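You operate a simulated robot arm through the tools that you are given. There is no shell and no other tool.

The job below is to be done with a simulated two-armed robot. You get a single attempt, and the scene is never put back.

Task
Close the casing drain, vent the casing and open both gauge taps.
Fine: the set is isolated and stays so; close the vent tap once water shows in the clear hose; gauge vent screw home before the suction gauge tap opens.
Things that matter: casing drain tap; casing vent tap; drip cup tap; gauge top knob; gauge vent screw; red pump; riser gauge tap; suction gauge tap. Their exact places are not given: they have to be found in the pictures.

It is judged by the outcome, as a careful person would: the job done as asked, and still so three seconds after it is handed in. It fails if anything else is knocked over, pushed out of place, dropped, spilled or broken.

Robot
Two 7-joint arms with fingered hands on one trunk, on a base that drives. Base frame: it is fixed to the floor where the robot stands at the start and does not move with it; the origin is under the middle of the robot, x ahead of it, y to its left, z up. Readings come in mm, rad, newtons and seconds.
The left shoulder is at the start at [92, 125, 1028], the right one opposite. With the tool pointing down near the work surface each hand reaches from about 100 to 820 mm from the robot's upright axis, wherever it stands, measured 20 degrees to its own side. Places, roughly: casing drain tap [-3600, -500, 500]; casing vent tap [-3700, -400, 1000]; drip cup tap [-3800, -700, 500]; gauge top knob [-3700, 0, 1200]; gauge vent screw [-3700, 0, 1000]; red pump [-3900, -300, 1100]; riser gauge tap [-3800, -400, 1500]; suction gauge tap [-3700, -100, 900]. Payload 3.6 kg a hand.
The TCP of each hand is the grasp point between the finger pads, 34 mm short of the fingertips. In the tool frame z runs along the fingers and y along their closing line. Largest opening 116 mm; the body of the gripper starts 40 mm behind the TCP. The gripper is a hand of 5 fingers: y runs from the thumb to the fingers, the wrist lies at [-16, -160, -164] in the tool frame.
Orientation is told as [roll, pitch, yaw] about the base's x, y, z axes, in that order, counted from this pose: with the fingers straight down and the wrist toward the robot, the tool's x, y and z point along [0, 1, 0], [1, 0, 0] and [0, 0, -1] of the base frame.

Tools
- The arms move only by the tool apply_moves. It takes "left_moves", "right_moves" or both (then of equal length, played together; a hand with none holds still); each is a list of rows, each a list of 6 numbers: the turn, a rotation vector about the base's x, y, z in rad, then the shift along the base's x, y, z in mm. In form: [[ax, ay, az, tx, ty, tz], ...]. A call has 1 to 20 rows; each row is the pose to reach, as a shift and turn from the pose commanded when the call began. Each row takes 0.2 s and may step no farther than 50 mm and 0.15 rad from the row before; otherwise, the whole call is refused. Where a pose cannot be reached the arm comes as near as it can. A force on the tool above 60 N (or 10 N above the force at the start of the call, whichever is more), or a blocked arm, ends the call early, and 0.2 s more pass. In this call time passes only in rows, and 0.2 s behind the last. It gives the time, the measured TCP pose, the force on the tool (base axes), the opening and the grip force at its end, in the units of the frame above (readings bear some noise), with the torque about the TCP (base axes, N m) and any sound that the robot's microphone picked up, and new pictures: "pictures" is both (left out), scene, wrist or none (wrist: the cameras of the hands that moved).
- Cameras (640 x 400 px; columns grow to the right, rows downward): "scene" is now at [190.9, 16.8, 1192.5]; the picture's right is [0.19, -0.98, -0.00], its down [-0.65, -0.12, -0.75] and it looks along [0.74, 0.14, -0.66] (base axes); focal length 262 px, centre (320, 200). "left" rides on the left gripper at [-69, -134, -110] in its tool frame; the picture's right is [-0.77, -0.19, 0.61], its down [0.59, -0.58, 0.57] and it looks along [0.25, 0.80, 0.55] (tool axes); focal length 256 px, centre (320, 200). "right" rides on the right gripper at [69, -134, -110] in its tool frame; the picture's right is [-0.77, 0.19, -0.61], its down [-0.59, -0.58, 0.57] and it looks along [-0.25, 0.80, 0.55] (tool axes); focal length 256 px, centre (320, 200).
- raise_lower(by): slides the trunk up (or, below 0, down) by that many mm; the arms and the scene camera ride with it, the base frame stays. It gives what a move gives, with no picture.
- base_move(legs): drives the robot by 1 to 6 legs, each [ahead, turn to the left] in mm and rad, along the robot's own axes; the way and the turn of a leg run together, so that a leg with both is an arc; at most 1500 mm and 3.142 rad a leg. The arms and the cameras ride along, it lands a little off, and it stops where it bumps. It gives what a move gives, and a new picture of the scene camera.
- move_fingers(index, middle, ring, little, thumb_bend, thumb_turn, hand): sets how far each is bent, from 0 (flat) to 1 (curled in); at 0.3 the hand is open as for a grip, at 0.7 the pads meet at the TCP. One left out holds its place. A second passes; each finger stops where it meets its share of the squeeze, and holds until it gets a number again. It is the only way to open and close the hand. It gives what a move gives, with no picture; readings hold the bend of each and the force on index, middle, ring, little, thumb and palm. thumb_turn goes from beside the hand (0) to across from the fingers (1), as for a grip.
- head_to(pan, tilt): turns the head with the scene camera to pan (to the left, within 1.501 rad either way) and tilt (down, from -0.506 to 1.204), counted from straight ahead of the robot. It gives what a move gives, and a new picture of the scene camera.
- probe_pixels(camera, pixels): for up to 12 pixels [column, row] of the newest picture of that camera ("zoom" is the newest enlarged one), the place [x, y, z] in the base frame of the surface seen there, good to about 2 mm. It takes no simulated time.
- zoom(camera, box): a new picture of the part [left, top, right, bottom] of that camera's present view, enlarged. It takes no simulated time.
- finish_job(): hands the job in; it is judged then, once.

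Unless the task says otherwise, let go and move clear before handing in.

The tools are called after "Request:" by a JSON object that holds its "op" and its "data". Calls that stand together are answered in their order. apply_moves: Moves the arms, as the interface text tells. Its arguments: {"type":"object","properties":{"left_moves":{"type":"array","items":{"type":"array","items":{"type":"number"}}},"right_moves":{"type":"array","items":{"type":"array","items":{"type":"number"}}},"pictures":{"type":"string","enum":["both","scene","wrist","none"]}},"required":[]} The other tools are called the same way: raise_lower (by) slides the trunk up or down; move_fingers (index, middle, ring, little, thumb_bend, thumb_turn, hand) moves the fingers one by one; base_move (legs) drives the base; head_to (pan, tilt) turns the head that bears the scene camera; probe_pixels (camera, pixels) gives the place of the surface under pixels of a picture; zoom (camera, box) takes an enlarged picture of a part of a camera's view; finish_job () hands the job in.

At the start:

```text
time: 0.0
left_position: [533.6, 270.7, 754.7]
left_tcp_rot: [0.0, 0.0, 0.001]
left_contact_force: [0.7, -0.9, -0.4]
left_wrist_torque: [0.0, 0.0, -0.03]
left_finger_gap: 116.1
left_grip_force: 0.0
left_shape: jaw
left_bend: [0.3, 0.3, 0.3, 0.3, 0.3, 0.97]
left_finger forces: [0.0, 0.0, 0.0, 0.0, 0.0, 0.0]
right_position: [569.6, -183.0, 807.4]
right_tcp_rot: [0.0, 0.001, 0.002]
right_contact_force: [-0.2, 0.1, -0.8]
right_wrist_torque: [-0.01, -0.03, 0.01]
right_finger_gap: 115.8
right_grip_force: 0.1
right_shape: jaw
right_bend: [0.3, 0.3, 0.3, 0.3, 0.3, 0.97]
right_finger forces: [0.1, 0.1, 0.0, 0.1, 0.1, 0.1]
trunk travel left (down, up): [-225.0, 537.0]
robot x, y, heading: [-1.5, 1.0, -0.0]
head pan, tilt: [0.188, 0.719]
```

scene: 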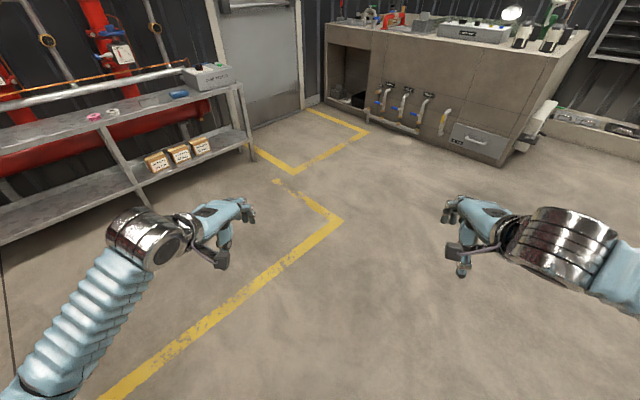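
right: 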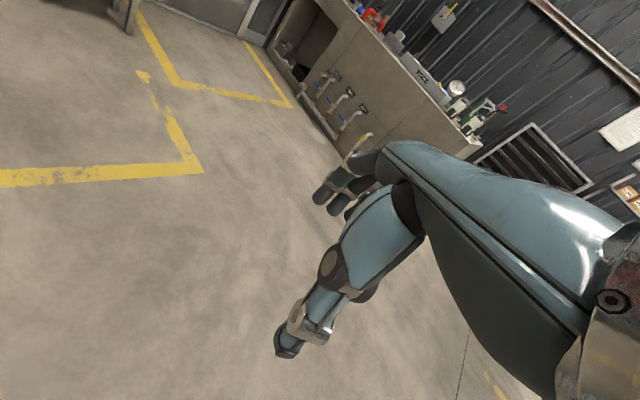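
left: 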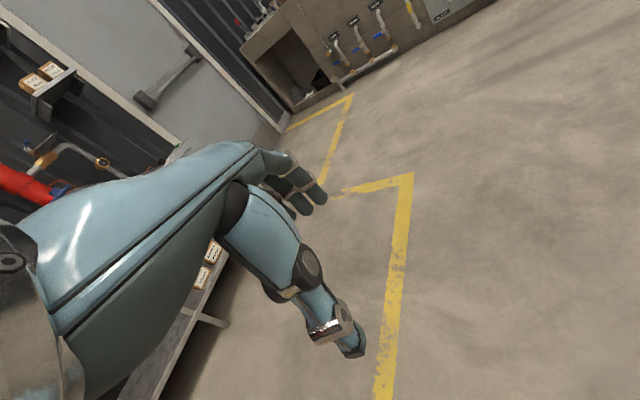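

The pictures show a bench ahead and a shelf to the left; the pump set lies about 3.7 m behind me. I'll turn around first and look.

Request:
{"op": "base_move", "data": {"legs": [[0, 3.1]]}}

```text
time: 7.7
left_position: [-546.0, -246.2, 757.1]
left_tcp_rot: [0.0, 0.0, 3.098]
left_contact_force: [-0.4, -0.5, 0.9]
left_wrist_torque: [0.01, -0.02, -0.03]
left_finger_gap: 116.1
left_grip_force: 0.0
left_shape: jaw
left_bend: [0.3, 0.3, 0.3, 0.3, 0.3, 0.97]
left_finger forces: [0.0, 0.0, 0.0, 0.0, 0.1, 0.0]
right_position: [-561.0, 208.2, 806.7]
right_tcp_rot: [-0.001, 0.001, 3.099]
right_contact_force: [0.5, -0.1, 0.6]
right_wrist_torque: [0.04, -0.03, 0.0]
right_finger_gap: 115.7
right_grip_force: 0.1
right_shape: jaw
right_bend: [0.3, 0.3, 0.3, 0.3, 0.3, 0.97]
right_finger forces: [0.0, 0.0, 0.0, 0.0, 0.0, 0.0]
trunk travel left (down, up): [-225.0, 537.0]
robot x, y, heading: [0.7, 0.8, 3.094]
head pan, tilt: [0.188, 0.719]
```

scene: 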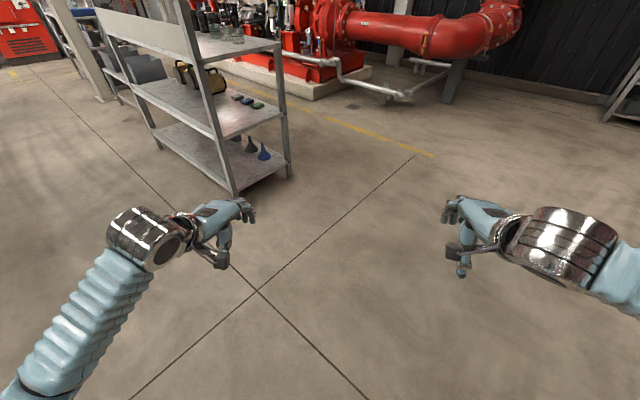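

I see the red pump at the top of the picture (around 320,30) and a shelf rack on the left. I'll lift my gaze to see the whole set.

Request:
{"op": "head_to", "data": {"pan": 0.1, "tilt": 0.1}}

Request:
{"op": "zoom", "data": {"camera": "scene", "box": [160, 60, 480, 260]}}

```text
time: 8.7
left_position: [-547.3, -246.6, 757.1]
left_tcp_rot: [-0.001, 0.001, 3.098]
left_contact_force: [-0.2, 0.2, -0.7]
left_wrist_torque: [-0.02, 0.01, -0.02]
left_finger_gap: 115.6
left_grip_force: 0.0
left_shape: jaw
left_bend: [0.3, 0.3, 0.3, 0.3, 0.3, 0.97]
left_finger forces: [0.1, 0.1, 0.0, 0.0, 0.0, 0.1]
right_position: [-560.9, 207.5, 806.9]
right_tcp_rot: [0.001, 0.0, 3.096]
right_contact_force: [0.7, -0.2, 0.1]
right_wrist_torque: [0.0, 0.0, 0.03]
right_finger_gap: 115.9
right_grip_force: 0.0
right_shape: jaw
right_bend: [0.3, 0.3, 0.3, 0.3, 0.3, 0.97]
right_finger forces: [0.0, 0.1, 0.0, 0.0, 0.1, 0.0]
trunk travel left (down, up): [-225.0, 537.0]
robot x, y, heading: [1.7, -0.8, 3.095]
head pan, tilt: [0.099, 0.099]
```

scene: 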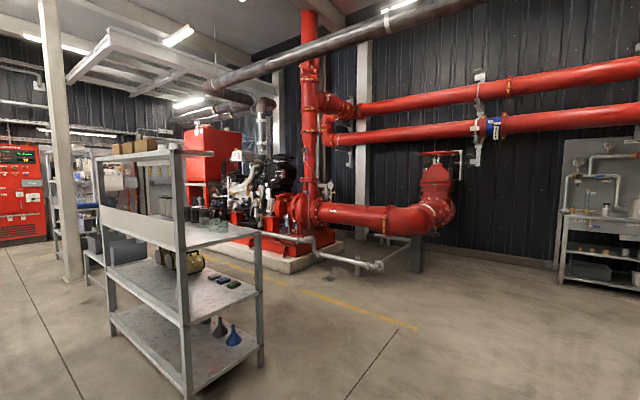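

```text
2.00 times, centred on (320, 160) of scene
```

zoom: 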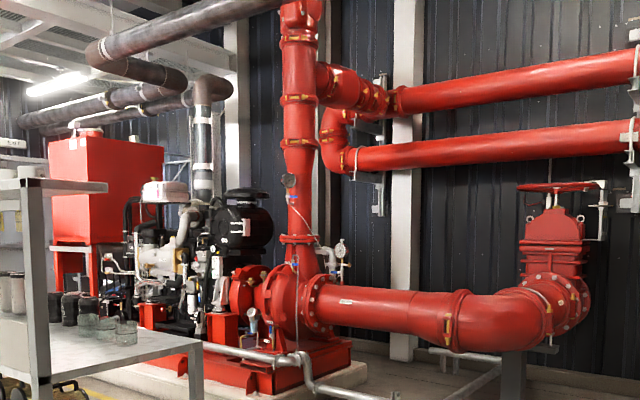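

The zoom shows the pump casing at zoom (285,300), the suction pipe to the right, gauges at (252,320), (290,180) and (340,248), and pipework in front. I'll probe these to map the layout.

Request:
{"op": "probe_pixels", "data": {"camera": "zoom", "pixels": [[285, 300], [252, 315], [291, 180], [341, 248], [400, 300], [480, 320], [300, 360], [310, 385], [295, 265], [355, 375], [180, 350], [110, 325]]}}

Request:
{"op": "probe_pixels", "data": {"camera": "scene", "pixels": [[189, 395], [262, 365], [178, 150], [255, 240], [390, 325], [355, 258], [380, 265], [415, 255], [75, 270], [430, 230], [300, 300], [340, 240]]}}

Request:
{"op": "zoom", "data": {"camera": "scene", "box": [260, 130, 360, 193]}}

Request:
{"op": "zoom", "data": {"camera": "scene", "box": [240, 190, 352, 260]}}

```text
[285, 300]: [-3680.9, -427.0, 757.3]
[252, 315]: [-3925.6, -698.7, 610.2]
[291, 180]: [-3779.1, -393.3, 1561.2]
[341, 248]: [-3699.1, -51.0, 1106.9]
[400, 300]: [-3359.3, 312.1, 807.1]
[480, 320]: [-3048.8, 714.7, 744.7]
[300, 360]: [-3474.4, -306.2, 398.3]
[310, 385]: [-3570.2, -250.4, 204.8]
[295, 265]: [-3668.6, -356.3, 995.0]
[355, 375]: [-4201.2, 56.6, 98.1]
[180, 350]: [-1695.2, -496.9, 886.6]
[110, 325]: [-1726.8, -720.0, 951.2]
```

```text
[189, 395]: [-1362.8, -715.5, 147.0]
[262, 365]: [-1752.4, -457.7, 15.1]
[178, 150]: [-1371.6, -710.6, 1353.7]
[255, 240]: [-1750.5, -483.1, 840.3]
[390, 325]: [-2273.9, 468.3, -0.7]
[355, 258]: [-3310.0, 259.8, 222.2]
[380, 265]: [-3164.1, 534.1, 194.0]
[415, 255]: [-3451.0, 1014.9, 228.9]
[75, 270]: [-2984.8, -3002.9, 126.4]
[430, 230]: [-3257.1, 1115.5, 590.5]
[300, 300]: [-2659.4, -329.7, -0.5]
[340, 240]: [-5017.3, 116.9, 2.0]
```

```text
6.35 times, centred on (310, 162) of scene
```

zoom: 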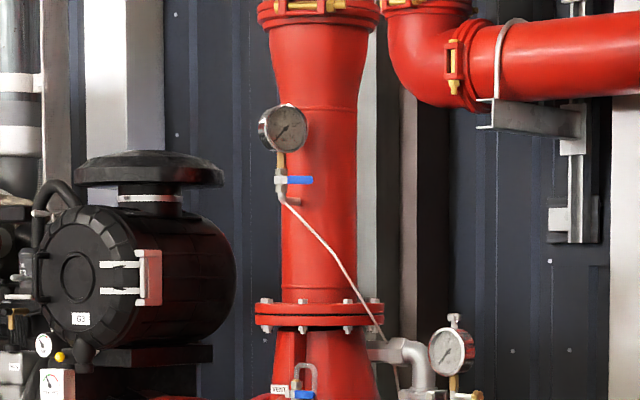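

```text
5.71 times, centred on (296, 225) of scene
```

zoom: 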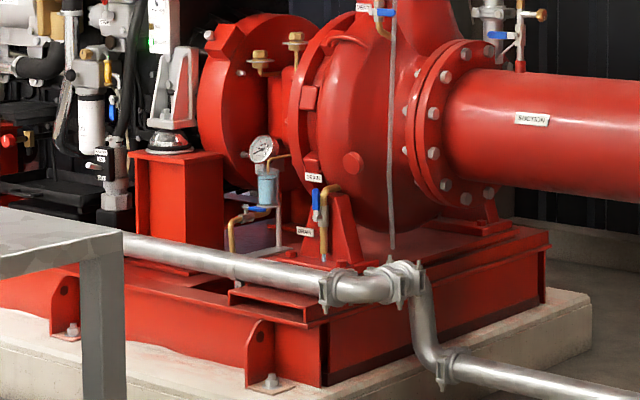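

The zoom shows a blue lever labelled VENT on top of the casing, two DRAIN labels (casing drain lever at zoom (318,200), drip cup lever at (258,210)), the suction gauge with blue tap, and the riser gauge with blue tap. I'll drive closer, keeping clear of the rack on the left (edge near y=-460).

Request:
{"op": "base_move", "data": {"legs": [[0, -0.1], [1500, 0], [0, 0.2], [700, 0]]}}

```text
time: 20.8
left_position: [-2700.6, -42.1, 755.6]
left_tcp_rot: [-0.001, 0.002, -3.124]
left_contact_force: [1.5, 1.1, 0.1]
left_wrist_torque: [0.01, -0.01, 0.02]
left_finger_gap: 115.9
left_grip_force: 0.1
left_shape: jaw
left_bend: [0.3, 0.3, 0.3, 0.3, 0.3, 0.97]
left_finger forces: [0.0, 0.0, 0.1, 0.1, 0.0, 0.1]
right_position: [-2743.5, 412.1, 806.7]
right_tcp_rot: [-0.001, 0.001, -3.126]
right_contact_force: [0.0, 0.1, 0.4]
right_wrist_torque: [0.02, 0.02, 0.03]
right_finger_gap: 116.0
right_grip_force: 0.1
right_shape: jaw
right_bend: [0.3, 0.3, 0.3, 0.3, 0.3, 0.97]
right_finger forces: [0.0, 0.0, 0.0, 0.0, 0.0, 0.0]
trunk travel left (down, up): [-225.0, 537.0]
robot x, y, heading: [-2168.3, 238.2, -3.121]
head pan, tilt: [0.099, 0.099]
```

scene: 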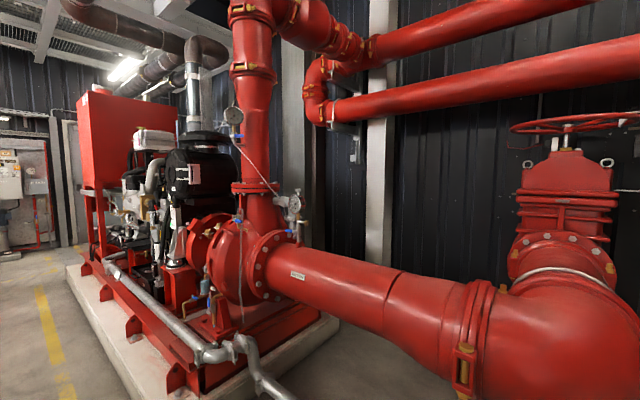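

I'm now about 1.5 m from the pump; the suction pipe (pixel 340,290) comes out toward me at an angle. I'll probe its outline, the plinth and the pipe on the floor before choosing where to stand.

Request:
{"op": "probe_pixels", "data": {"camera": "scene", "pixels": [[297, 300], [400, 380], [470, 320], [530, 330], [560, 340], [235, 355], [265, 390], [205, 350], [140, 290], [190, 385], [100, 310], [55, 330]]}}

Request:
{"op": "zoom", "data": {"camera": "scene", "box": [200, 90, 320, 165]}}

Request:
{"op": "zoom", "data": {"camera": "scene", "box": [220, 170, 316, 230]}}

Request:
{"op": "zoom", "data": {"camera": "scene", "box": [160, 240, 272, 310]}}

```text
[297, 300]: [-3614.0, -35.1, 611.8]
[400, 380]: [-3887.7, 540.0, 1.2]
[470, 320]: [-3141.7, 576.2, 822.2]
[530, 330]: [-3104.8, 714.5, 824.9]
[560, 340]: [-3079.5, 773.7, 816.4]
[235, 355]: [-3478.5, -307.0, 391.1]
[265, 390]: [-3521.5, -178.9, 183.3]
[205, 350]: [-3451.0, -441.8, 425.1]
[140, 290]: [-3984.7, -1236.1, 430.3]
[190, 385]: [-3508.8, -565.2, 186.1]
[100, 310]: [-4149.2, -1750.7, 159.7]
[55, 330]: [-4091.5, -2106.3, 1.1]
```

```text
5.33 times, centred on (260, 128) of scene
```

zoom: 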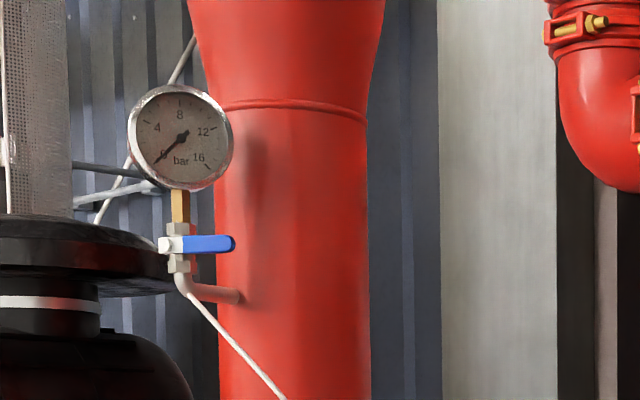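

```text
6.67 times, centred on (268, 200) of scene
```

zoom: 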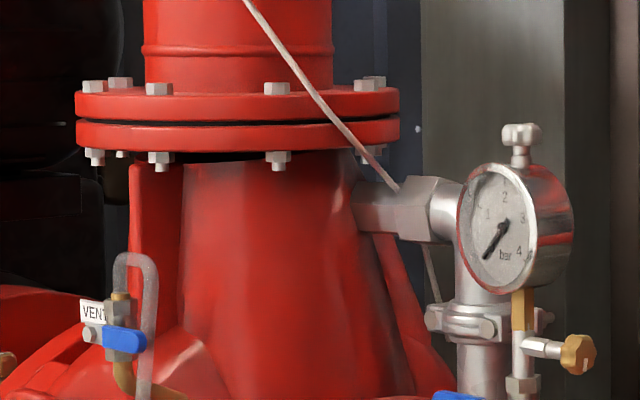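

```text
5.71 times, centred on (216, 275) of scene
```

zoom: 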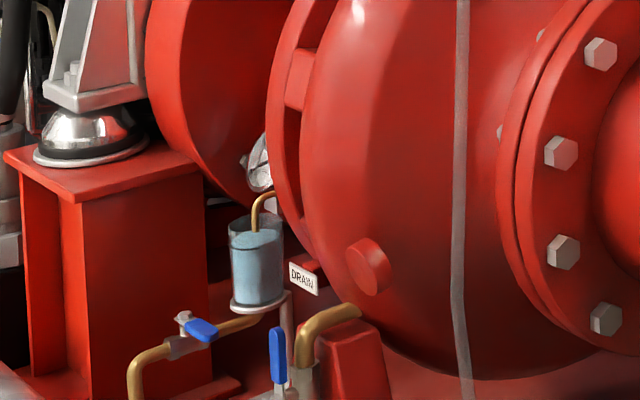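

The layout: the set's long axis runs along about (0.56, 0.83), so its front faces (+x, −y). I'll drive parallel to it, between the rack and the plinth, then turn to face the pump at a safe distance.

Request:
{"op": "base_move", "data": {"legs": [[0, 0.958], [1250, 0], [0, -1.57]]}}

```text
time: 33.4
left_position: [-3448.0, -760.8, 755.7]
left_tcp_rot: [0.0, -0.001, 2.578]
left_contact_force: [0.0, 0.1, 1.3]
left_wrist_torque: [-0.01, 0.02, 0.03]
left_finger_gap: 115.8
left_grip_force: 0.1
left_shape: jaw
left_bend: [0.3, 0.3, 0.3, 0.3, 0.3, 0.97]
left_finger forces: [0.0, 0.0, 0.0, 0.1, 0.0, 0.1]
right_position: [-3233.2, -357.4, 807.1]
right_tcp_rot: [-0.001, 0.001, 2.579]
right_contact_force: [-0.3, 0.0, 0.4]
right_wrist_torque: [0.02, 0.01, -0.02]
right_finger_gap: 115.9
right_grip_force: 0.0
right_shape: jaw
right_bend: [0.3, 0.3, 0.3, 0.3, 0.3, 0.97]
right_finger forces: [0.0, 0.0, 0.0, 0.0, 0.0, 0.0]
trunk travel left (down, up): [-225.0, 537.0]
robot x, y, heading: [-2851.3, -816.4, 2.573]
head pan, tilt: [0.099, 0.099]
```

scene: 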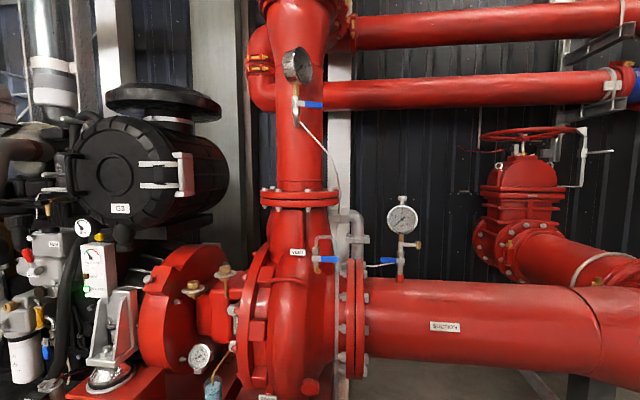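

Now I face the set squarely: vent lever at (325,260), suction gauge tap lever at (388,260), riser tap lever at (312,103), vent screw at (418,245). I'll zoom on each and probe.

Request:
{"op": "zoom", "data": {"camera": "scene", "box": [280, 225, 360, 275]}}

Request:
{"op": "probe_pixels", "data": {"camera": "zoom", "pixels": [[320, 270], [300, 270], [345, 275], [400, 275], [440, 275], [260, 265], [270, 220], [350, 200], [140, 210]]}}

Request:
{"op": "zoom", "data": {"camera": "scene", "box": [350, 185, 462, 255]}}

Request:
{"op": "zoom", "data": {"camera": "scene", "box": [270, 40, 350, 90]}}

Request:
{"op": "head_to", "data": {"pan": 0.1, "tilt": 0.6}}

```text
8.00 times, centred on (320, 250) of scene
```

zoom: 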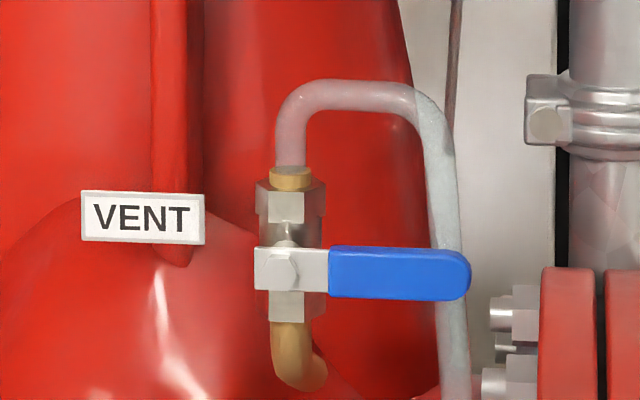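

```text
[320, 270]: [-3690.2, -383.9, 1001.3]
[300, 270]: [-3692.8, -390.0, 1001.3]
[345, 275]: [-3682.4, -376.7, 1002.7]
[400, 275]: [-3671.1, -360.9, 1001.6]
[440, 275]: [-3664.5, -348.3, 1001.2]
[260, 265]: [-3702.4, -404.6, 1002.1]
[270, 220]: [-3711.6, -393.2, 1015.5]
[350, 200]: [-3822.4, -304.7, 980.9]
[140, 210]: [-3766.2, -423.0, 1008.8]
```

```text
5.71 times, centred on (406, 220) of scene
```

zoom: 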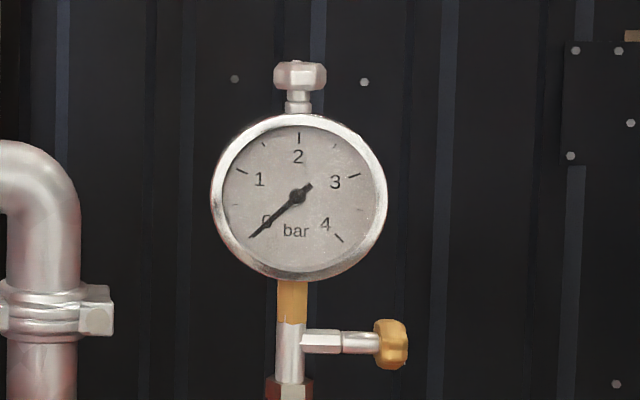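

```text
8.00 times, centred on (310, 65) of scene
```

zoom: 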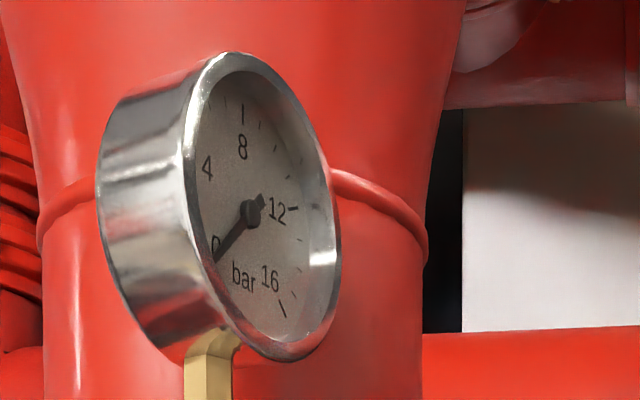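

```text
time: 34.3
left_position: [-3446.5, -761.2, 755.7]
left_tcp_rot: [0.0, 0.0, 2.578]
left_contact_force: [1.1, -0.2, 0.6]
left_wrist_torque: [-0.04, -0.01, -0.02]
left_finger_gap: 116.0
left_grip_force: 0.1
left_shape: jaw
left_bend: [0.3, 0.3, 0.3, 0.3, 0.3, 0.97]
left_finger forces: [0.1, 0.0, 0.0, 0.0, 0.0, 0.1]
right_position: [-3234.5, -357.6, 807.6]
right_tcp_rot: [-0.001, 0.002, 2.579]
right_contact_force: [-0.7, -0.1, -0.7]
right_wrist_torque: [0.01, -0.02, -0.02]
right_finger_gap: 116.0
right_grip_force: 0.0
right_shape: jaw
right_bend: [0.3, 0.3, 0.3, 0.3, 0.3, 0.97]
right_finger forces: [0.0, 0.0, 0.0, 0.1, 0.1, 0.0]
trunk travel left (down, up): [-225.0, 537.0]
robot x, y, heading: [-2854.0, -818.5, 2.573]
head pan, tilt: [0.099, 0.6]
```

scene: 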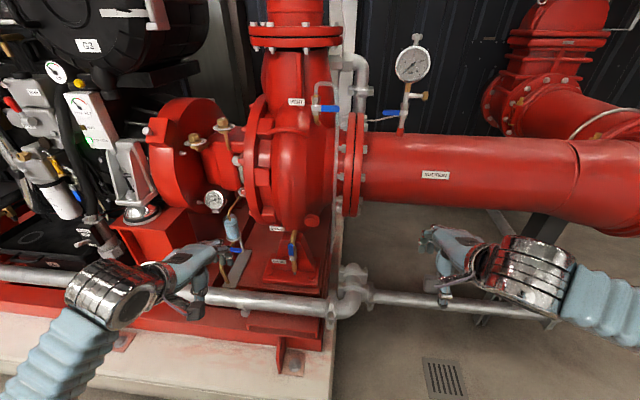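

The head view now shows the drain area: casing drain lever at (292,248), drip cup tap lever at (235,250). I'll zoom on these and on the pipe/hose run.

Request:
{"op": "zoom", "data": {"camera": "scene", "box": [200, 215, 328, 295]}}

Request:
{"op": "probe_pixels", "data": {"camera": "zoom", "pixels": [[450, 140], [453, 165], [455, 200], [470, 180], [465, 265], [175, 170], [500, 300], [380, 225], [300, 380], [150, 300], [170, 90], [560, 30]]}}

Request:
{"op": "zoom", "data": {"camera": "scene", "box": [296, 70, 456, 170]}}

Request:
{"op": "probe_pixels", "data": {"camera": "zoom", "pixels": [[280, 198], [350, 198], [375, 172], [400, 175], [420, 170], [445, 105], [490, 100], [515, 105], [470, 20], [160, 300], [170, 230], [440, 270]]}}

```text
5.00 times, centred on (264, 255) of scene
```

zoom: 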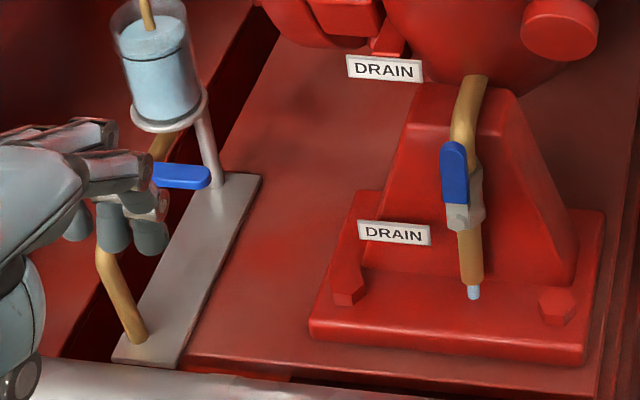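

```text
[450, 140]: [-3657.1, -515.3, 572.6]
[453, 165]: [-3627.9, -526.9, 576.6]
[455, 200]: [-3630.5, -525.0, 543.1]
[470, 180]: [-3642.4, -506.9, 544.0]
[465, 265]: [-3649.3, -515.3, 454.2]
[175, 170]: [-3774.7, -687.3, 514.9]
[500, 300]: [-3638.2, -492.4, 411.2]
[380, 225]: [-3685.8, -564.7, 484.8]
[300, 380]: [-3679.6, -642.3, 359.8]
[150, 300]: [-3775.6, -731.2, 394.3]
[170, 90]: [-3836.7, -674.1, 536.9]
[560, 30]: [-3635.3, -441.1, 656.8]
```

```text
4.00 times, centred on (376, 120) of scene
```

zoom: 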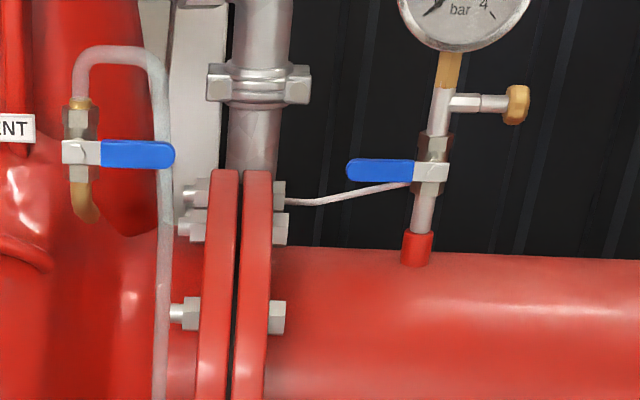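

```text
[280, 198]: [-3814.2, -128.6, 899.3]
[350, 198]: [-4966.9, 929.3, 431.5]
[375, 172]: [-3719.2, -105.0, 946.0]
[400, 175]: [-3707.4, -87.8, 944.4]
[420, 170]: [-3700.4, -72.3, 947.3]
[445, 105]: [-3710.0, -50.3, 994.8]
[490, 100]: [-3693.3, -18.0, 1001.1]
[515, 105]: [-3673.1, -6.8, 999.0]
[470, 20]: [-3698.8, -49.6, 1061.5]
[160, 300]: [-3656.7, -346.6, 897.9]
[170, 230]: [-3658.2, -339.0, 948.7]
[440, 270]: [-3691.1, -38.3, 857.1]
```

I have the rough frame of each tap. Before approaching I'll learn the hand geometry: curl the other fingers of the right hand and keep the index straight, then look at it.

Request:
{"op": "move_fingers", "data": {"hand": "right", "index": 0.3, "middle": 1.0, "ring": 1.0, "little": 1.0, "thumb_bend": 0.3, "thumb_turn": 0.0}}

Request:
{"op": "head_to", "data": {"pan": -0.3, "tilt": 0.75}}

Request:
{"op": "zoom", "data": {"camera": "right", "box": [160, 100, 640, 400]}}

Request:
{"op": "zoom", "data": {"camera": "scene", "box": [240, 120, 400, 220]}}

```text
time: 35.3
left_position: [-3447.3, -762.0, 756.8]
left_tcp_rot: [0.001, 0.0, 2.576]
left_contact_force: [-0.6, -0.1, 0.9]
left_wrist_torque: [0.02, 0.01, -0.01]
left_finger_gap: 115.8
left_grip_force: 0.0
left_shape: jaw
left_bend: [0.3, 0.3, 0.3, 0.3, 0.3, 0.97]
left_finger forces: [0.0, 0.1, 0.0, 0.1, 0.1, 0.0]
right_position: [-3234.5, -357.1, 807.9]
right_tcp_rot: [0.0, 0.004, 2.579]
right_contact_force: [0.9, -0.4, 0.8]
right_wrist_torque: [-0.02, -0.02, -0.02]
right_finger_gap: 161.3
right_grip_force: 0.0
right_shape: fingers
right_bend: [0.3, 1.0, 1.0, 1.0, 0.3, 0.0]
right_finger forces: [0.0, 0.1, 0.0, 0.0, 0.1, 0.0]
trunk travel left (down, up): [-225.0, 537.0]
robot x, y, heading: [-2848.7, -821.3, 2.579]
head pan, tilt: [0.099, 0.6]
```

```text
time: 36.2
left_position: [-3447.5, -760.6, 755.8]
left_tcp_rot: [0.0, 0.001, 2.579]
left_contact_force: [-0.3, 0.3, -0.2]
left_wrist_torque: [0.01, 0.0, -0.03]
left_finger_gap: 116.0
left_grip_force: 0.1
left_shape: jaw
left_bend: [0.3, 0.3, 0.3, 0.3, 0.3, 0.97]
left_finger forces: [0.0, 0.0, 0.0, 0.0, 0.0, 0.1]
right_position: [-3233.1, -358.1, 807.8]
right_tcp_rot: [0.002, 0.003, 2.578]
right_contact_force: [0.7, -0.5, -0.3]
right_wrist_torque: [-0.01, 0.02, 0.0]
right_finger_gap: 161.4
right_grip_force: 0.1
right_shape: fingers
right_bend: [0.3, 1.0, 1.0, 1.0, 0.3, 0.0]
right_finger forces: [0.1, 0.0, 0.1, 0.0, 0.1, 0.0]
trunk travel left (down, up): [-225.0, 537.0]
robot x, y, heading: [-2847.1, -816.2, 2.58]
head pan, tilt: [-0.3, 0.75]
```

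scene: 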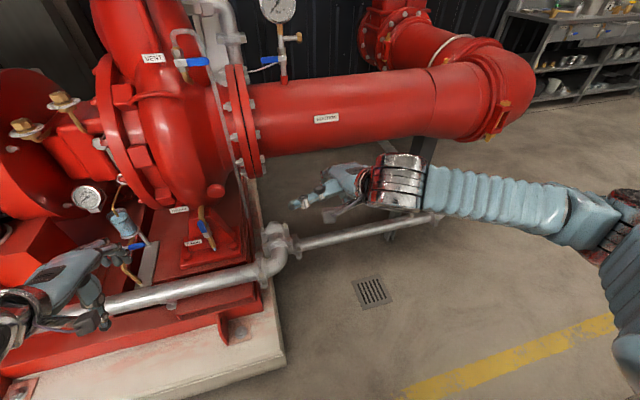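

```text
1.33 times, centred on (400, 250) of right
```

zoom: 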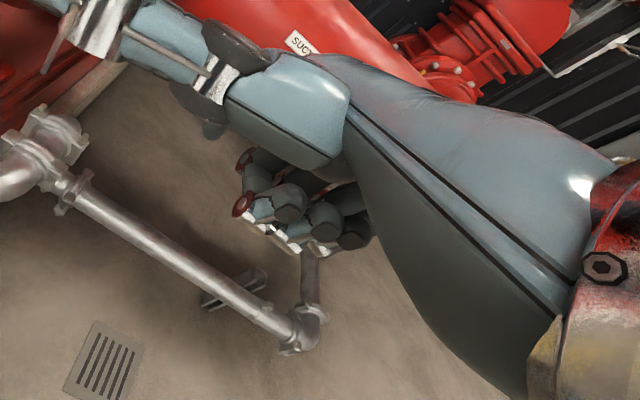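

```text
4.00 times, centred on (320, 170) of scene
```

zoom: 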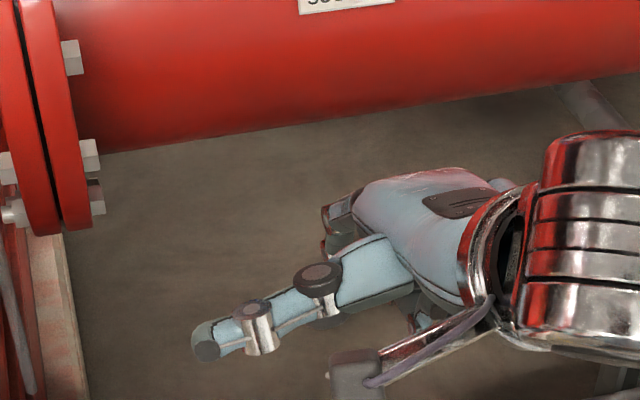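

The wrist view shows the digits near (290,200) in zoom, and the thumb swung out to the upper left. I'll zoom closer to find which one is the index and where its tip lies.

Request:
{"op": "zoom", "data": {"camera": "right", "box": [272, 160, 464, 280]}}

Request:
{"op": "probe_pixels", "data": {"camera": "zoom", "pixels": [[240, 190], [250, 130], [200, 180], [160, 170], [340, 210], [400, 230], [470, 240], [100, 40], [90, 160], [130, 150], [300, 200], [200, 100]]}}

```text
3.33 times, centred on (368, 220) of right
```

zoom: 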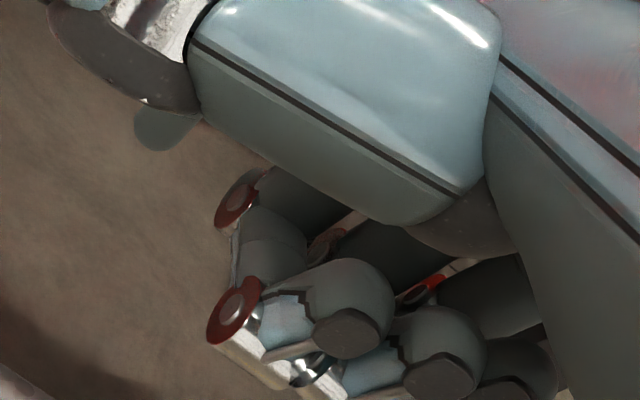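

```text
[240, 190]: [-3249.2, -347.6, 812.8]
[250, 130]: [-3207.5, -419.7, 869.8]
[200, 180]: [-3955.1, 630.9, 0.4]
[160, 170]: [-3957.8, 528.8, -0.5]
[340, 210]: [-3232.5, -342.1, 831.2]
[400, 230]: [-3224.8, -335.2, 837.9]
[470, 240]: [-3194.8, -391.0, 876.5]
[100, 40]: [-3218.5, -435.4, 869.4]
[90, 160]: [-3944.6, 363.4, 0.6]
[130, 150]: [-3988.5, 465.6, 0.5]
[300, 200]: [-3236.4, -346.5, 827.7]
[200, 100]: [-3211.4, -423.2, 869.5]
```

The digit stretching sideways is the thumb; the index is near the TCP. I'll turn the right hand so the fingers point at the pump with the palm side visible, with index straight and the rest curled, to learn the fingertip position.

Request:
{"op": "move_fingers", "data": {"hand": "right", "index": 0.0, "middle": 1.0, "ring": 1.0, "little": 1.0, "thumb_bend": 1.0, "thumb_turn": 0.6}}

Request:
{"op": "apply_moves", "data": {"right_moves": [[0.076, 0.121, 0, 5, -3, 18], [0.152, 0.242, 0, 10, -6, 36], [0.228, 0.363, 0, 15, -9, 54], [0.304, 0.484, 0, 20, -12, 72], [0.38, 0.605, 0, 25, -15, 90], [0.456, 0.726, 0, 30, -18, 108], [0.532, 0.847, 0, 35, -21, 126], [0.608, 0.968, 0, 40, -24, 144], [0.684, 1.089, 0, 45, -27, 162], [0.76, 1.21, 0, 50, -30, 180], [0.837, 1.328, 0, 55, -33, 190]]}}

```text
time: 37.2
left_position: [-3447.0, -760.5, 756.4]
left_tcp_rot: [-0.001, 0.001, 2.578]
left_contact_force: [-0.1, -0.3, -1.0]
left_wrist_torque: [-0.01, 0.0, -0.01]
left_finger_gap: 116.1
left_grip_force: 0.1
left_shape: jaw
left_bend: [0.3, 0.3, 0.3, 0.3, 0.3, 0.97]
left_finger forces: [0.1, 0.1, 0.0, 0.1, 0.0, 0.0]
right_position: [-3233.7, -357.1, 807.7]
right_tcp_rot: [0.001, 0.001, 2.577]
right_contact_force: [-0.2, 1.0, 0.9]
right_wrist_torque: [0.01, -0.02, 0.04]
right_finger_gap: 66.4
right_grip_force: 0.1
right_shape: fingers
right_bend: [0.0, 1.0, 1.0, 1.0, 1.0, 0.61]
right_finger forces: [0.0, 0.0, 0.0, 0.0, 0.1, 0.1]
trunk travel left (down, up): [-225.0, 537.0]
robot x, y, heading: [-2851.1, -815.1, 2.577]
head pan, tilt: [-0.3, 0.75]
```

```text
time: 39.6
left_position: [-3446.8, -760.9, 756.2]
left_tcp_rot: [0.002, 0.001, 2.578]
left_contact_force: [0.6, 0.1, -0.9]
left_wrist_torque: [0.02, 0.0, 0.02]
left_finger_gap: 116.1
left_grip_force: 0.0
left_shape: jaw
left_bend: [0.3, 0.3, 0.3, 0.3, 0.3, 0.97]
left_finger forces: [0.0, 0.0, 0.0, 0.0, 0.0, 0.0]
right_position: [-3177.8, -390.8, 998.3]
right_tcp_rot: [1.027, -1.57, 1.552]
right_contact_force: [-0.4, -0.2, -0.2]
right_wrist_torque: [-0.02, 0.01, -0.01]
right_finger_gap: 66.8
right_grip_force: 0.0
right_shape: fingers
right_bend: [0.0, 1.0, 1.0, 1.0, 1.0, 0.61]
right_finger forces: [0.0, 0.0, 0.1, 0.1, 0.0, 0.0]
trunk travel left (down, up): [-225.0, 537.0]
robot x, y, heading: [-2849.3, -814.0, 2.579]
head pan, tilt: [-0.3, 0.75]
```

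scene: 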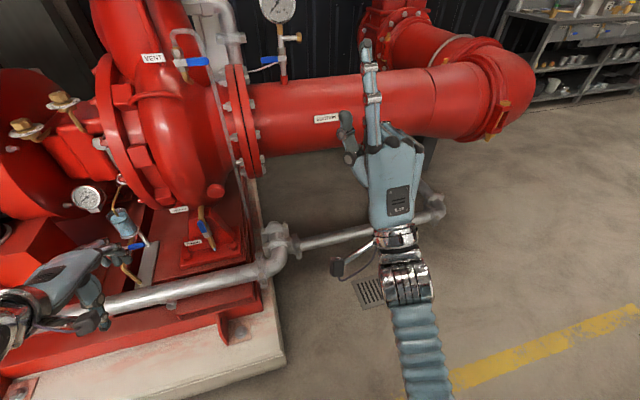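
right: 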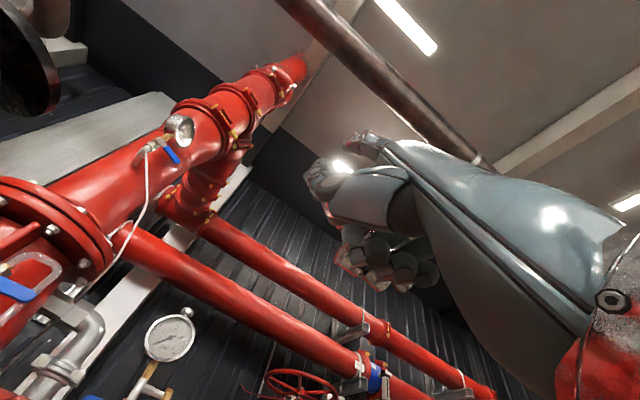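

The index now stands straight out along the hand (tip at (367,45)), thumb tucked at (347,130). I'll probe the fingertip to find its place relative to the TCP.

Request:
{"op": "zoom", "data": {"camera": "scene", "box": [304, 20, 464, 120]}}

Request:
{"op": "probe_pixels", "data": {"camera": "scene", "pixels": [[367, 44], [368, 55], [370, 80], [373, 100], [375, 130], [375, 145], [347, 118], [350, 135], [349, 155], [400, 140], [398, 200], [405, 260]]}}

```text
4.00 times, centred on (384, 70) of scene
```

zoom: 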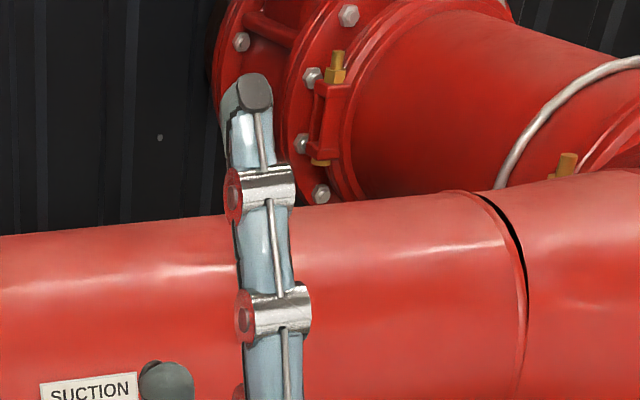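

```text
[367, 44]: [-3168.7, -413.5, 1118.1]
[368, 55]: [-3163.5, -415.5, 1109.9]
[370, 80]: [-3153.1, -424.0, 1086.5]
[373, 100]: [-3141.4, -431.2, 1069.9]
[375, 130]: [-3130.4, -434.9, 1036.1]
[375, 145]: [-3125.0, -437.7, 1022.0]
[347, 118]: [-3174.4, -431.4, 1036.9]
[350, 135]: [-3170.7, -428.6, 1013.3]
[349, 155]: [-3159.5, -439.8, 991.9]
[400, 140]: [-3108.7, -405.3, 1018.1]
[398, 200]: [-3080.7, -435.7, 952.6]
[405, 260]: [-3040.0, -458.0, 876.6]
```

In the tool frame the straight index tip sits at about (14, 120, −15), pointing along (0, 0.89, 0.46); so with the default "fingers down" pose the index points forward and slightly down – a good poker. I'll put the right hand back to that pose, pull both hands back, and give the left hand the same pointing shape.

Request:
{"op": "apply_moves", "data": {"right_moves": [[-0.076, -0.121, 0, 11, -7, 0], [-0.152, -0.242, 0, 22, -14, 0], [-0.228, -0.363, 0, 33, -21, 0], [-0.304, -0.484, 0, 44, -28, 0], [-0.38, -0.605, 0, 55, -35, 0], [-0.456, -0.726, 0, 66, -42, 0], [-0.532, -0.847, 0, 77, -49, 0], [-0.608, -0.968, 0, 88, -56, 0], [-0.684, -1.089, 0, 99, -63, 0], [-0.76, -1.21, 0, 110, -70, 0], [-0.837, -1.328, 0, 121, -76, 0]], "left_moves": [[0, 0, 0, 19, -12, 0], [0, 0, 0, 38, -24, 0], [0, 0, 0, 57, -36, 0], [0, 0, 0, 76, -48, 0], [0, 0, 0, 95, -60, 0], [0, 0, 0, 114, -72, 0], [0, 0, 0, 133, -84, 0], [0, 0, 0, 152, -96, 0], [0, 0, 0, 171, -108, 0], [0, 0, 0, 190, -120, 0], [0, 0, 0, 209, -132, 0]], "pictures": "none"}}

Request:
{"op": "move_fingers", "data": {"hand": "left", "index": 0.0, "middle": 1.0, "ring": 1.0, "little": 1.0, "thumb_bend": 1.0, "thumb_turn": 0.6}}

Request:
{"op": "head_to", "data": {"pan": 0.0, "tilt": 0.9}}

```text
time: 42.0
left_position: [-3332.4, -871.7, 715.6]
left_tcp_rot: [0.003, -0.008, 2.583]
left_contact_force: [0.3, -0.3, -0.3]
left_wrist_torque: [0.02, 0.06, 0.01]
left_finger_gap: 115.8
left_grip_force: 0.0
left_shape: jaw
left_bend: [0.3, 0.3, 0.3, 0.3, 0.3, 0.97]
left_finger forces: [0.0, 0.0, 0.0, 0.0, 0.0, 0.0]
left hand out of reach, approached as far as the arm can: row 4, 5, 6, 7, 8, 9, 10, 11
right_position: [-3116.9, -429.1, 1060.7]
right_tcp_rot: [0.027, -0.017, 2.567]
right_contact_force: [1.1, -0.2, -0.1]
right_wrist_torque: [-0.04, 0.05, 0.01]
right_finger_gap: 66.7
right_grip_force: 0.1
right_shape: fingers
right_bend: [0.0, 1.0, 1.0, 1.0, 1.0, 0.62]
right_finger forces: [0.0, 0.0, 0.0, 0.1, 0.0, 0.1]
right hand out of reach, approached as far as the arm can: row 2, 3, 4, 5, 6, 7, 8, 9, 10, 11
trunk travel left (down, up): [-225.0, 537.0]
robot x, y, heading: [-2849.0, -818.8, 2.577]
head pan, tilt: [-0.3, 0.75]
```

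```text
time: 43.0
left_position: [-3333.0, -871.3, 713.1]
left_tcp_rot: [0.002, -0.006, 2.584]
left_contact_force: [-0.5, 0.2, -0.2]
left_wrist_torque: [-0.01, -0.04, 0.0]
left_finger_gap: 66.7
left_grip_force: 0.0
left_shape: fingers
left_bend: [0.0, 1.0, 1.0, 1.0, 1.0, 0.62]
left_finger forces: [0.0, 0.1, 0.1, 0.1, 0.0, 0.1]
right_position: [-3121.3, -429.7, 1060.6]
right_tcp_rot: [0.026, -0.018, 2.569]
right_contact_force: [0.0, 0.7, 0.0]
right_wrist_torque: [0.0, 0.03, 0.02]
right_finger_gap: 66.8
right_grip_force: 0.0
right_shape: fingers
right_bend: [0.0, 1.0, 1.0, 1.0, 1.0, 0.62]
right_finger forces: [0.0, 0.0, 0.0, 0.1, 0.1, 0.0]
trunk travel left (down, up): [-225.0, 537.0]
robot x, y, heading: [-2847.6, -816.3, 2.58]
head pan, tilt: [-0.3, 0.75]
```

```text
time: 43.8
left_position: [-3332.8, -872.4, 713.7]
left_tcp_rot: [0.002, -0.006, 2.585]
left_contact_force: [-0.1, -0.3, -0.4]
left_wrist_torque: [0.0, -0.01, -0.01]
left_finger_gap: 66.8
left_grip_force: 0.0
left_shape: fingers
left_bend: [0.0, 1.0, 1.0, 1.0, 1.0, 0.62]
left_finger forces: [0.1, 0.0, 0.0, 0.0, 0.0, 0.1]
right_position: [-3120.4, -428.9, 1059.3]
right_tcp_rot: [0.026, -0.019, 2.569]
right_contact_force: [-0.3, -0.3, -0.5]
right_wrist_torque: [0.0, -0.01, 0.0]
right_finger_gap: 66.9
right_grip_force: 0.1
right_shape: fingers
right_bend: [0.0, 1.0, 1.0, 1.0, 1.0, 0.62]
right_finger forces: [0.0, 0.1, 0.0, 0.0, 0.0, 0.0]
trunk travel left (down, up): [-225.0, 537.0]
robot x, y, heading: [-2851.1, -819.3, 2.577]
head pan, tilt: [0.0, 0.901]
```

scene: 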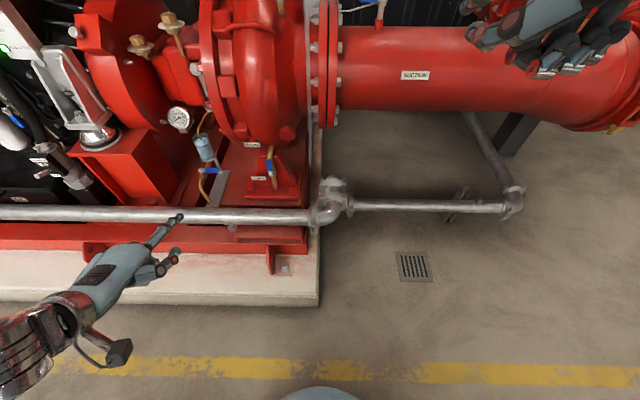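

The picture shows the plinth front edge at about (200,295), the silver pipe at (200,212) and the drain levers at (268,168) and (210,172). I'll probe the plinth, pipe and my own base front (320,392) to know how far I can drive in.

Request:
{"op": "probe_pixels", "data": {"camera": "scene", "pixels": [[200, 297], [318, 305], [200, 250], [318, 258], [200, 213], [270, 213], [330, 205], [320, 390], [320, 386], [425, 205], [270, 262], [510, 200]]}}

Request:
{"op": "zoom", "data": {"camera": "scene", "box": [180, 130, 308, 210]}}

Request:
{"op": "probe_pixels", "data": {"camera": "zoom", "pixels": [[440, 140], [442, 175], [445, 205], [465, 195], [475, 280], [475, 290], [130, 200], [150, 195], [430, 100], [490, 180], [540, 300], [360, 80]]}}

```text
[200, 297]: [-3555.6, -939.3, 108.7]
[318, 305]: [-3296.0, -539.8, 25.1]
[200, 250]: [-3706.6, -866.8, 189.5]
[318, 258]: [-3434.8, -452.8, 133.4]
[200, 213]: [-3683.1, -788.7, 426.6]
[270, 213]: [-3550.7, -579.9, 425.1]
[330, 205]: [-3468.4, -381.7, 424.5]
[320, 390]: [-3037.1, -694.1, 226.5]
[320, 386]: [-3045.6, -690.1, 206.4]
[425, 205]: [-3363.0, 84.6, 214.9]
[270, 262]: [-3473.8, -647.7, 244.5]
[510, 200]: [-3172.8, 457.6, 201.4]
```

```text
5.00 times, centred on (244, 170) of scene
```

zoom: 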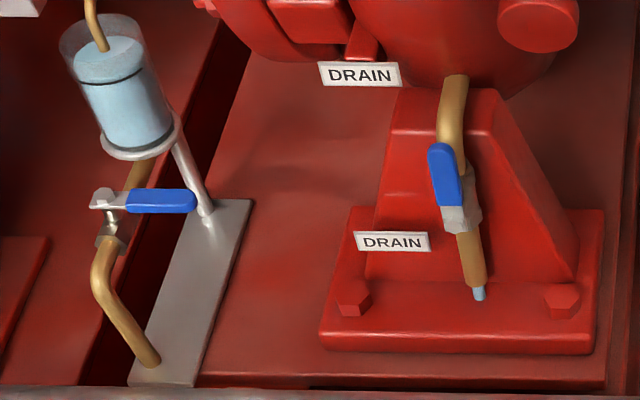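

```text
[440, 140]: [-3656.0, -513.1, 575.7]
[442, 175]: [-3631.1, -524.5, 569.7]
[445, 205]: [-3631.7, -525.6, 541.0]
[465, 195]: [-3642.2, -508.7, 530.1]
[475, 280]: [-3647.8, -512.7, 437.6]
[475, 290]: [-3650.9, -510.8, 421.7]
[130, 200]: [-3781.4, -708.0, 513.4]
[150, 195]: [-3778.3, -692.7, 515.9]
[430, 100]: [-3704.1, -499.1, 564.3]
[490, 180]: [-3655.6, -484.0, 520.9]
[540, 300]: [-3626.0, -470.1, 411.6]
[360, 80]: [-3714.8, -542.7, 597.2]
```

The plinth front face is at about 520 mm ahead of my axis while my base front reaches about 225 mm, so I can advance about 230 mm. I'll drive forward 220 mm.

Request:
{"op": "base_move", "data": {"legs": [[220, 0]]}}

```text
time: 45.5
left_position: [-3513.0, -758.0, 712.3]
left_tcp_rot: [0.002, -0.004, 2.583]
left_contact_force: [0.0, -0.4, 0.1]
left_wrist_torque: [-0.01, 0.01, -0.02]
left_finger_gap: 66.7
left_grip_force: 0.1
left_shape: fingers
left_bend: [0.0, 1.0, 1.0, 1.0, 1.0, 0.62]
left_finger forces: [0.0, 0.0, 0.1, 0.0, 0.1, 0.1]
right_position: [-3299.0, -315.3, 1059.6]
right_tcp_rot: [0.025, -0.016, 2.568]
right_contact_force: [-1.6, -0.4, -0.2]
right_wrist_torque: [0.0, -0.04, -0.01]
right_finger_gap: 66.7
right_grip_force: 0.0
right_shape: fingers
right_bend: [0.0, 1.0, 1.0, 1.0, 1.0, 0.62]
right_finger forces: [0.0, 0.1, 0.0, 0.2, 0.0, 0.0]
trunk travel left (down, up): [-225.0, 537.0]
robot x, y, heading: [-3027.9, -703.6, 2.574]
head pan, tilt: [0.0, 0.901]
```

scene: 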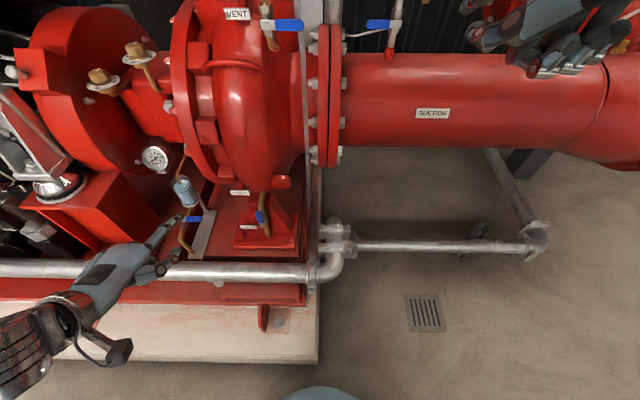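

I'm now at n≈−2120, in front of the casing. I'll zoom on the casing drain lever (258,215) and on the left index to get both measured.

Request:
{"op": "zoom", "data": {"camera": "scene", "box": [232, 185, 296, 225]}}

Request:
{"op": "probe_pixels", "data": {"camera": "zoom", "pixels": [[300, 100], [280, 200], [270, 230], [270, 260], [275, 290], [300, 260], [285, 320], [310, 300], [330, 350], [340, 390], [220, 330], [400, 300]]}}

Request:
{"op": "zoom", "data": {"camera": "scene", "box": [60, 180, 220, 280]}}

Request:
{"op": "probe_pixels", "data": {"camera": "zoom", "pixels": [[482, 150], [470, 165], [455, 180], [430, 205], [390, 240], [360, 265], [405, 360], [330, 330], [450, 250], [420, 290]]}}

```text
10.00 times, centred on (264, 205) of scene
```

zoom: 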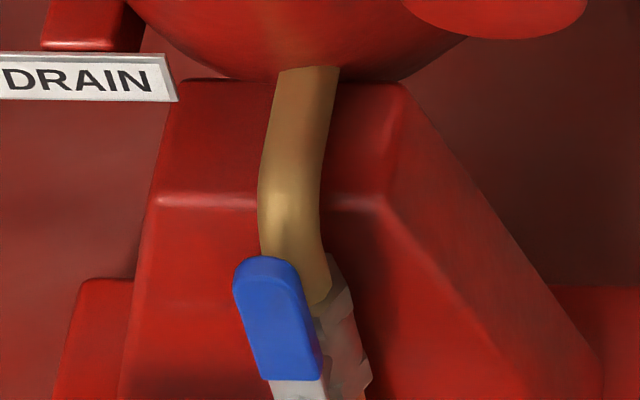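

```text
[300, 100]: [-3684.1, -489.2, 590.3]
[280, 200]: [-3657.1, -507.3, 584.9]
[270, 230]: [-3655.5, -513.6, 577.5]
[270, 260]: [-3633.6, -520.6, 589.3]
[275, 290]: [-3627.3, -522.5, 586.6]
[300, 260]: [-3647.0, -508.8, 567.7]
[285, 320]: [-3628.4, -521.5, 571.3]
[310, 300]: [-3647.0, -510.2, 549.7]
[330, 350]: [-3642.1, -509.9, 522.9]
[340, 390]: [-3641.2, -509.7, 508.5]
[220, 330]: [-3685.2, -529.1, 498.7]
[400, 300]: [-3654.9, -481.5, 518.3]
```

```text
4.00 times, centred on (140, 230) of scene
```

zoom: 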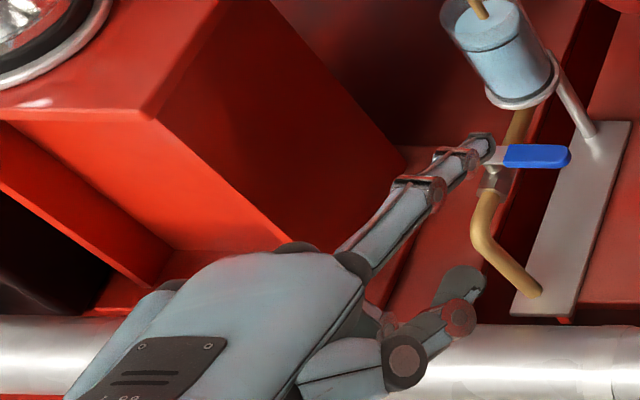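

```text
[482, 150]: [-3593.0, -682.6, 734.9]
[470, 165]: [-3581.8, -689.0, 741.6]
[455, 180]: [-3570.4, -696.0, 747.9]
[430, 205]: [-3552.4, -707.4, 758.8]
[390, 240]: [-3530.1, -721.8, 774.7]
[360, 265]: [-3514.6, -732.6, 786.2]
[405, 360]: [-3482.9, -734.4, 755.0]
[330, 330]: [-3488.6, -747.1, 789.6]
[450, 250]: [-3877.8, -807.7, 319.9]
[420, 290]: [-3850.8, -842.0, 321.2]
```

Index tip of the left hand measured at about (−17, 115, −18) in its tool frame; the casing drain lever front face is at n≈−2720, u≈−2458, z 535–595, pivot near z 525. I'll bring the left index near its left side, staying short of it.

Request:
{"op": "apply_moves", "data": {"left_moves": [[0, 0, 0, -2, 15, -20], [0, 0, 0, -4, 30, -40], [0, 0, 0, -6, 45, -60], [0, 0, 0, -8, 60, -80], [0, 0, 0, -10, 75, -105], [0, 0, 0, -11, 90, -130], [0, 0, 0, -11, 105, -152]], "pictures": "scene"}}

```text
time: 47.1
left_position: [-3524.5, -652.5, 563.4]
left_tcp_rot: [0.005, -0.004, 2.581]
left_contact_force: [0.2, 0.3, 0.1]
left_wrist_torque: [0.03, 0.02, 0.02]
left_finger_gap: 66.7
left_grip_force: 0.0
left_shape: fingers
left_bend: [0.0, 1.0, 1.0, 1.0, 1.0, 0.62]
left_finger forces: [0.1, 0.1, 0.1, 0.1, 0.0, 0.1]
right_position: [-3299.1, -315.4, 1060.7]
right_tcp_rot: [0.027, -0.018, 2.567]
right_contact_force: [0.0, -0.2, 0.7]
right_wrist_torque: [-0.01, 0.03, -0.02]
right_finger_gap: 66.7
right_grip_force: 0.1
right_shape: fingers
right_bend: [0.0, 1.0, 1.0, 1.0, 1.0, 0.62]
right_finger forces: [0.0, 0.1, 0.0, 0.0, 0.0, 0.0]
trunk travel left (down, up): [-225.0, 537.0]
robot x, y, heading: [-3030.6, -705.0, 2.583]
head pan, tilt: [0.0, 0.901]
```

scene: 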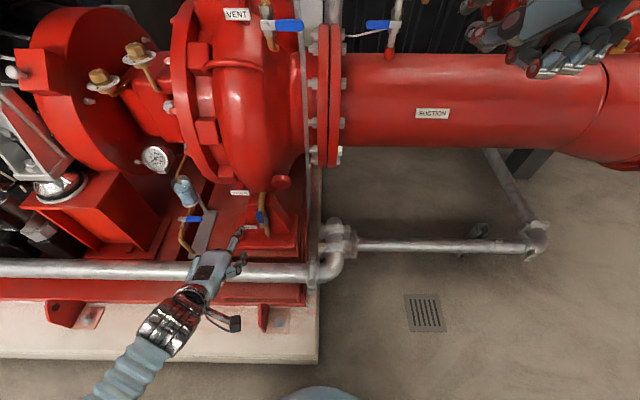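

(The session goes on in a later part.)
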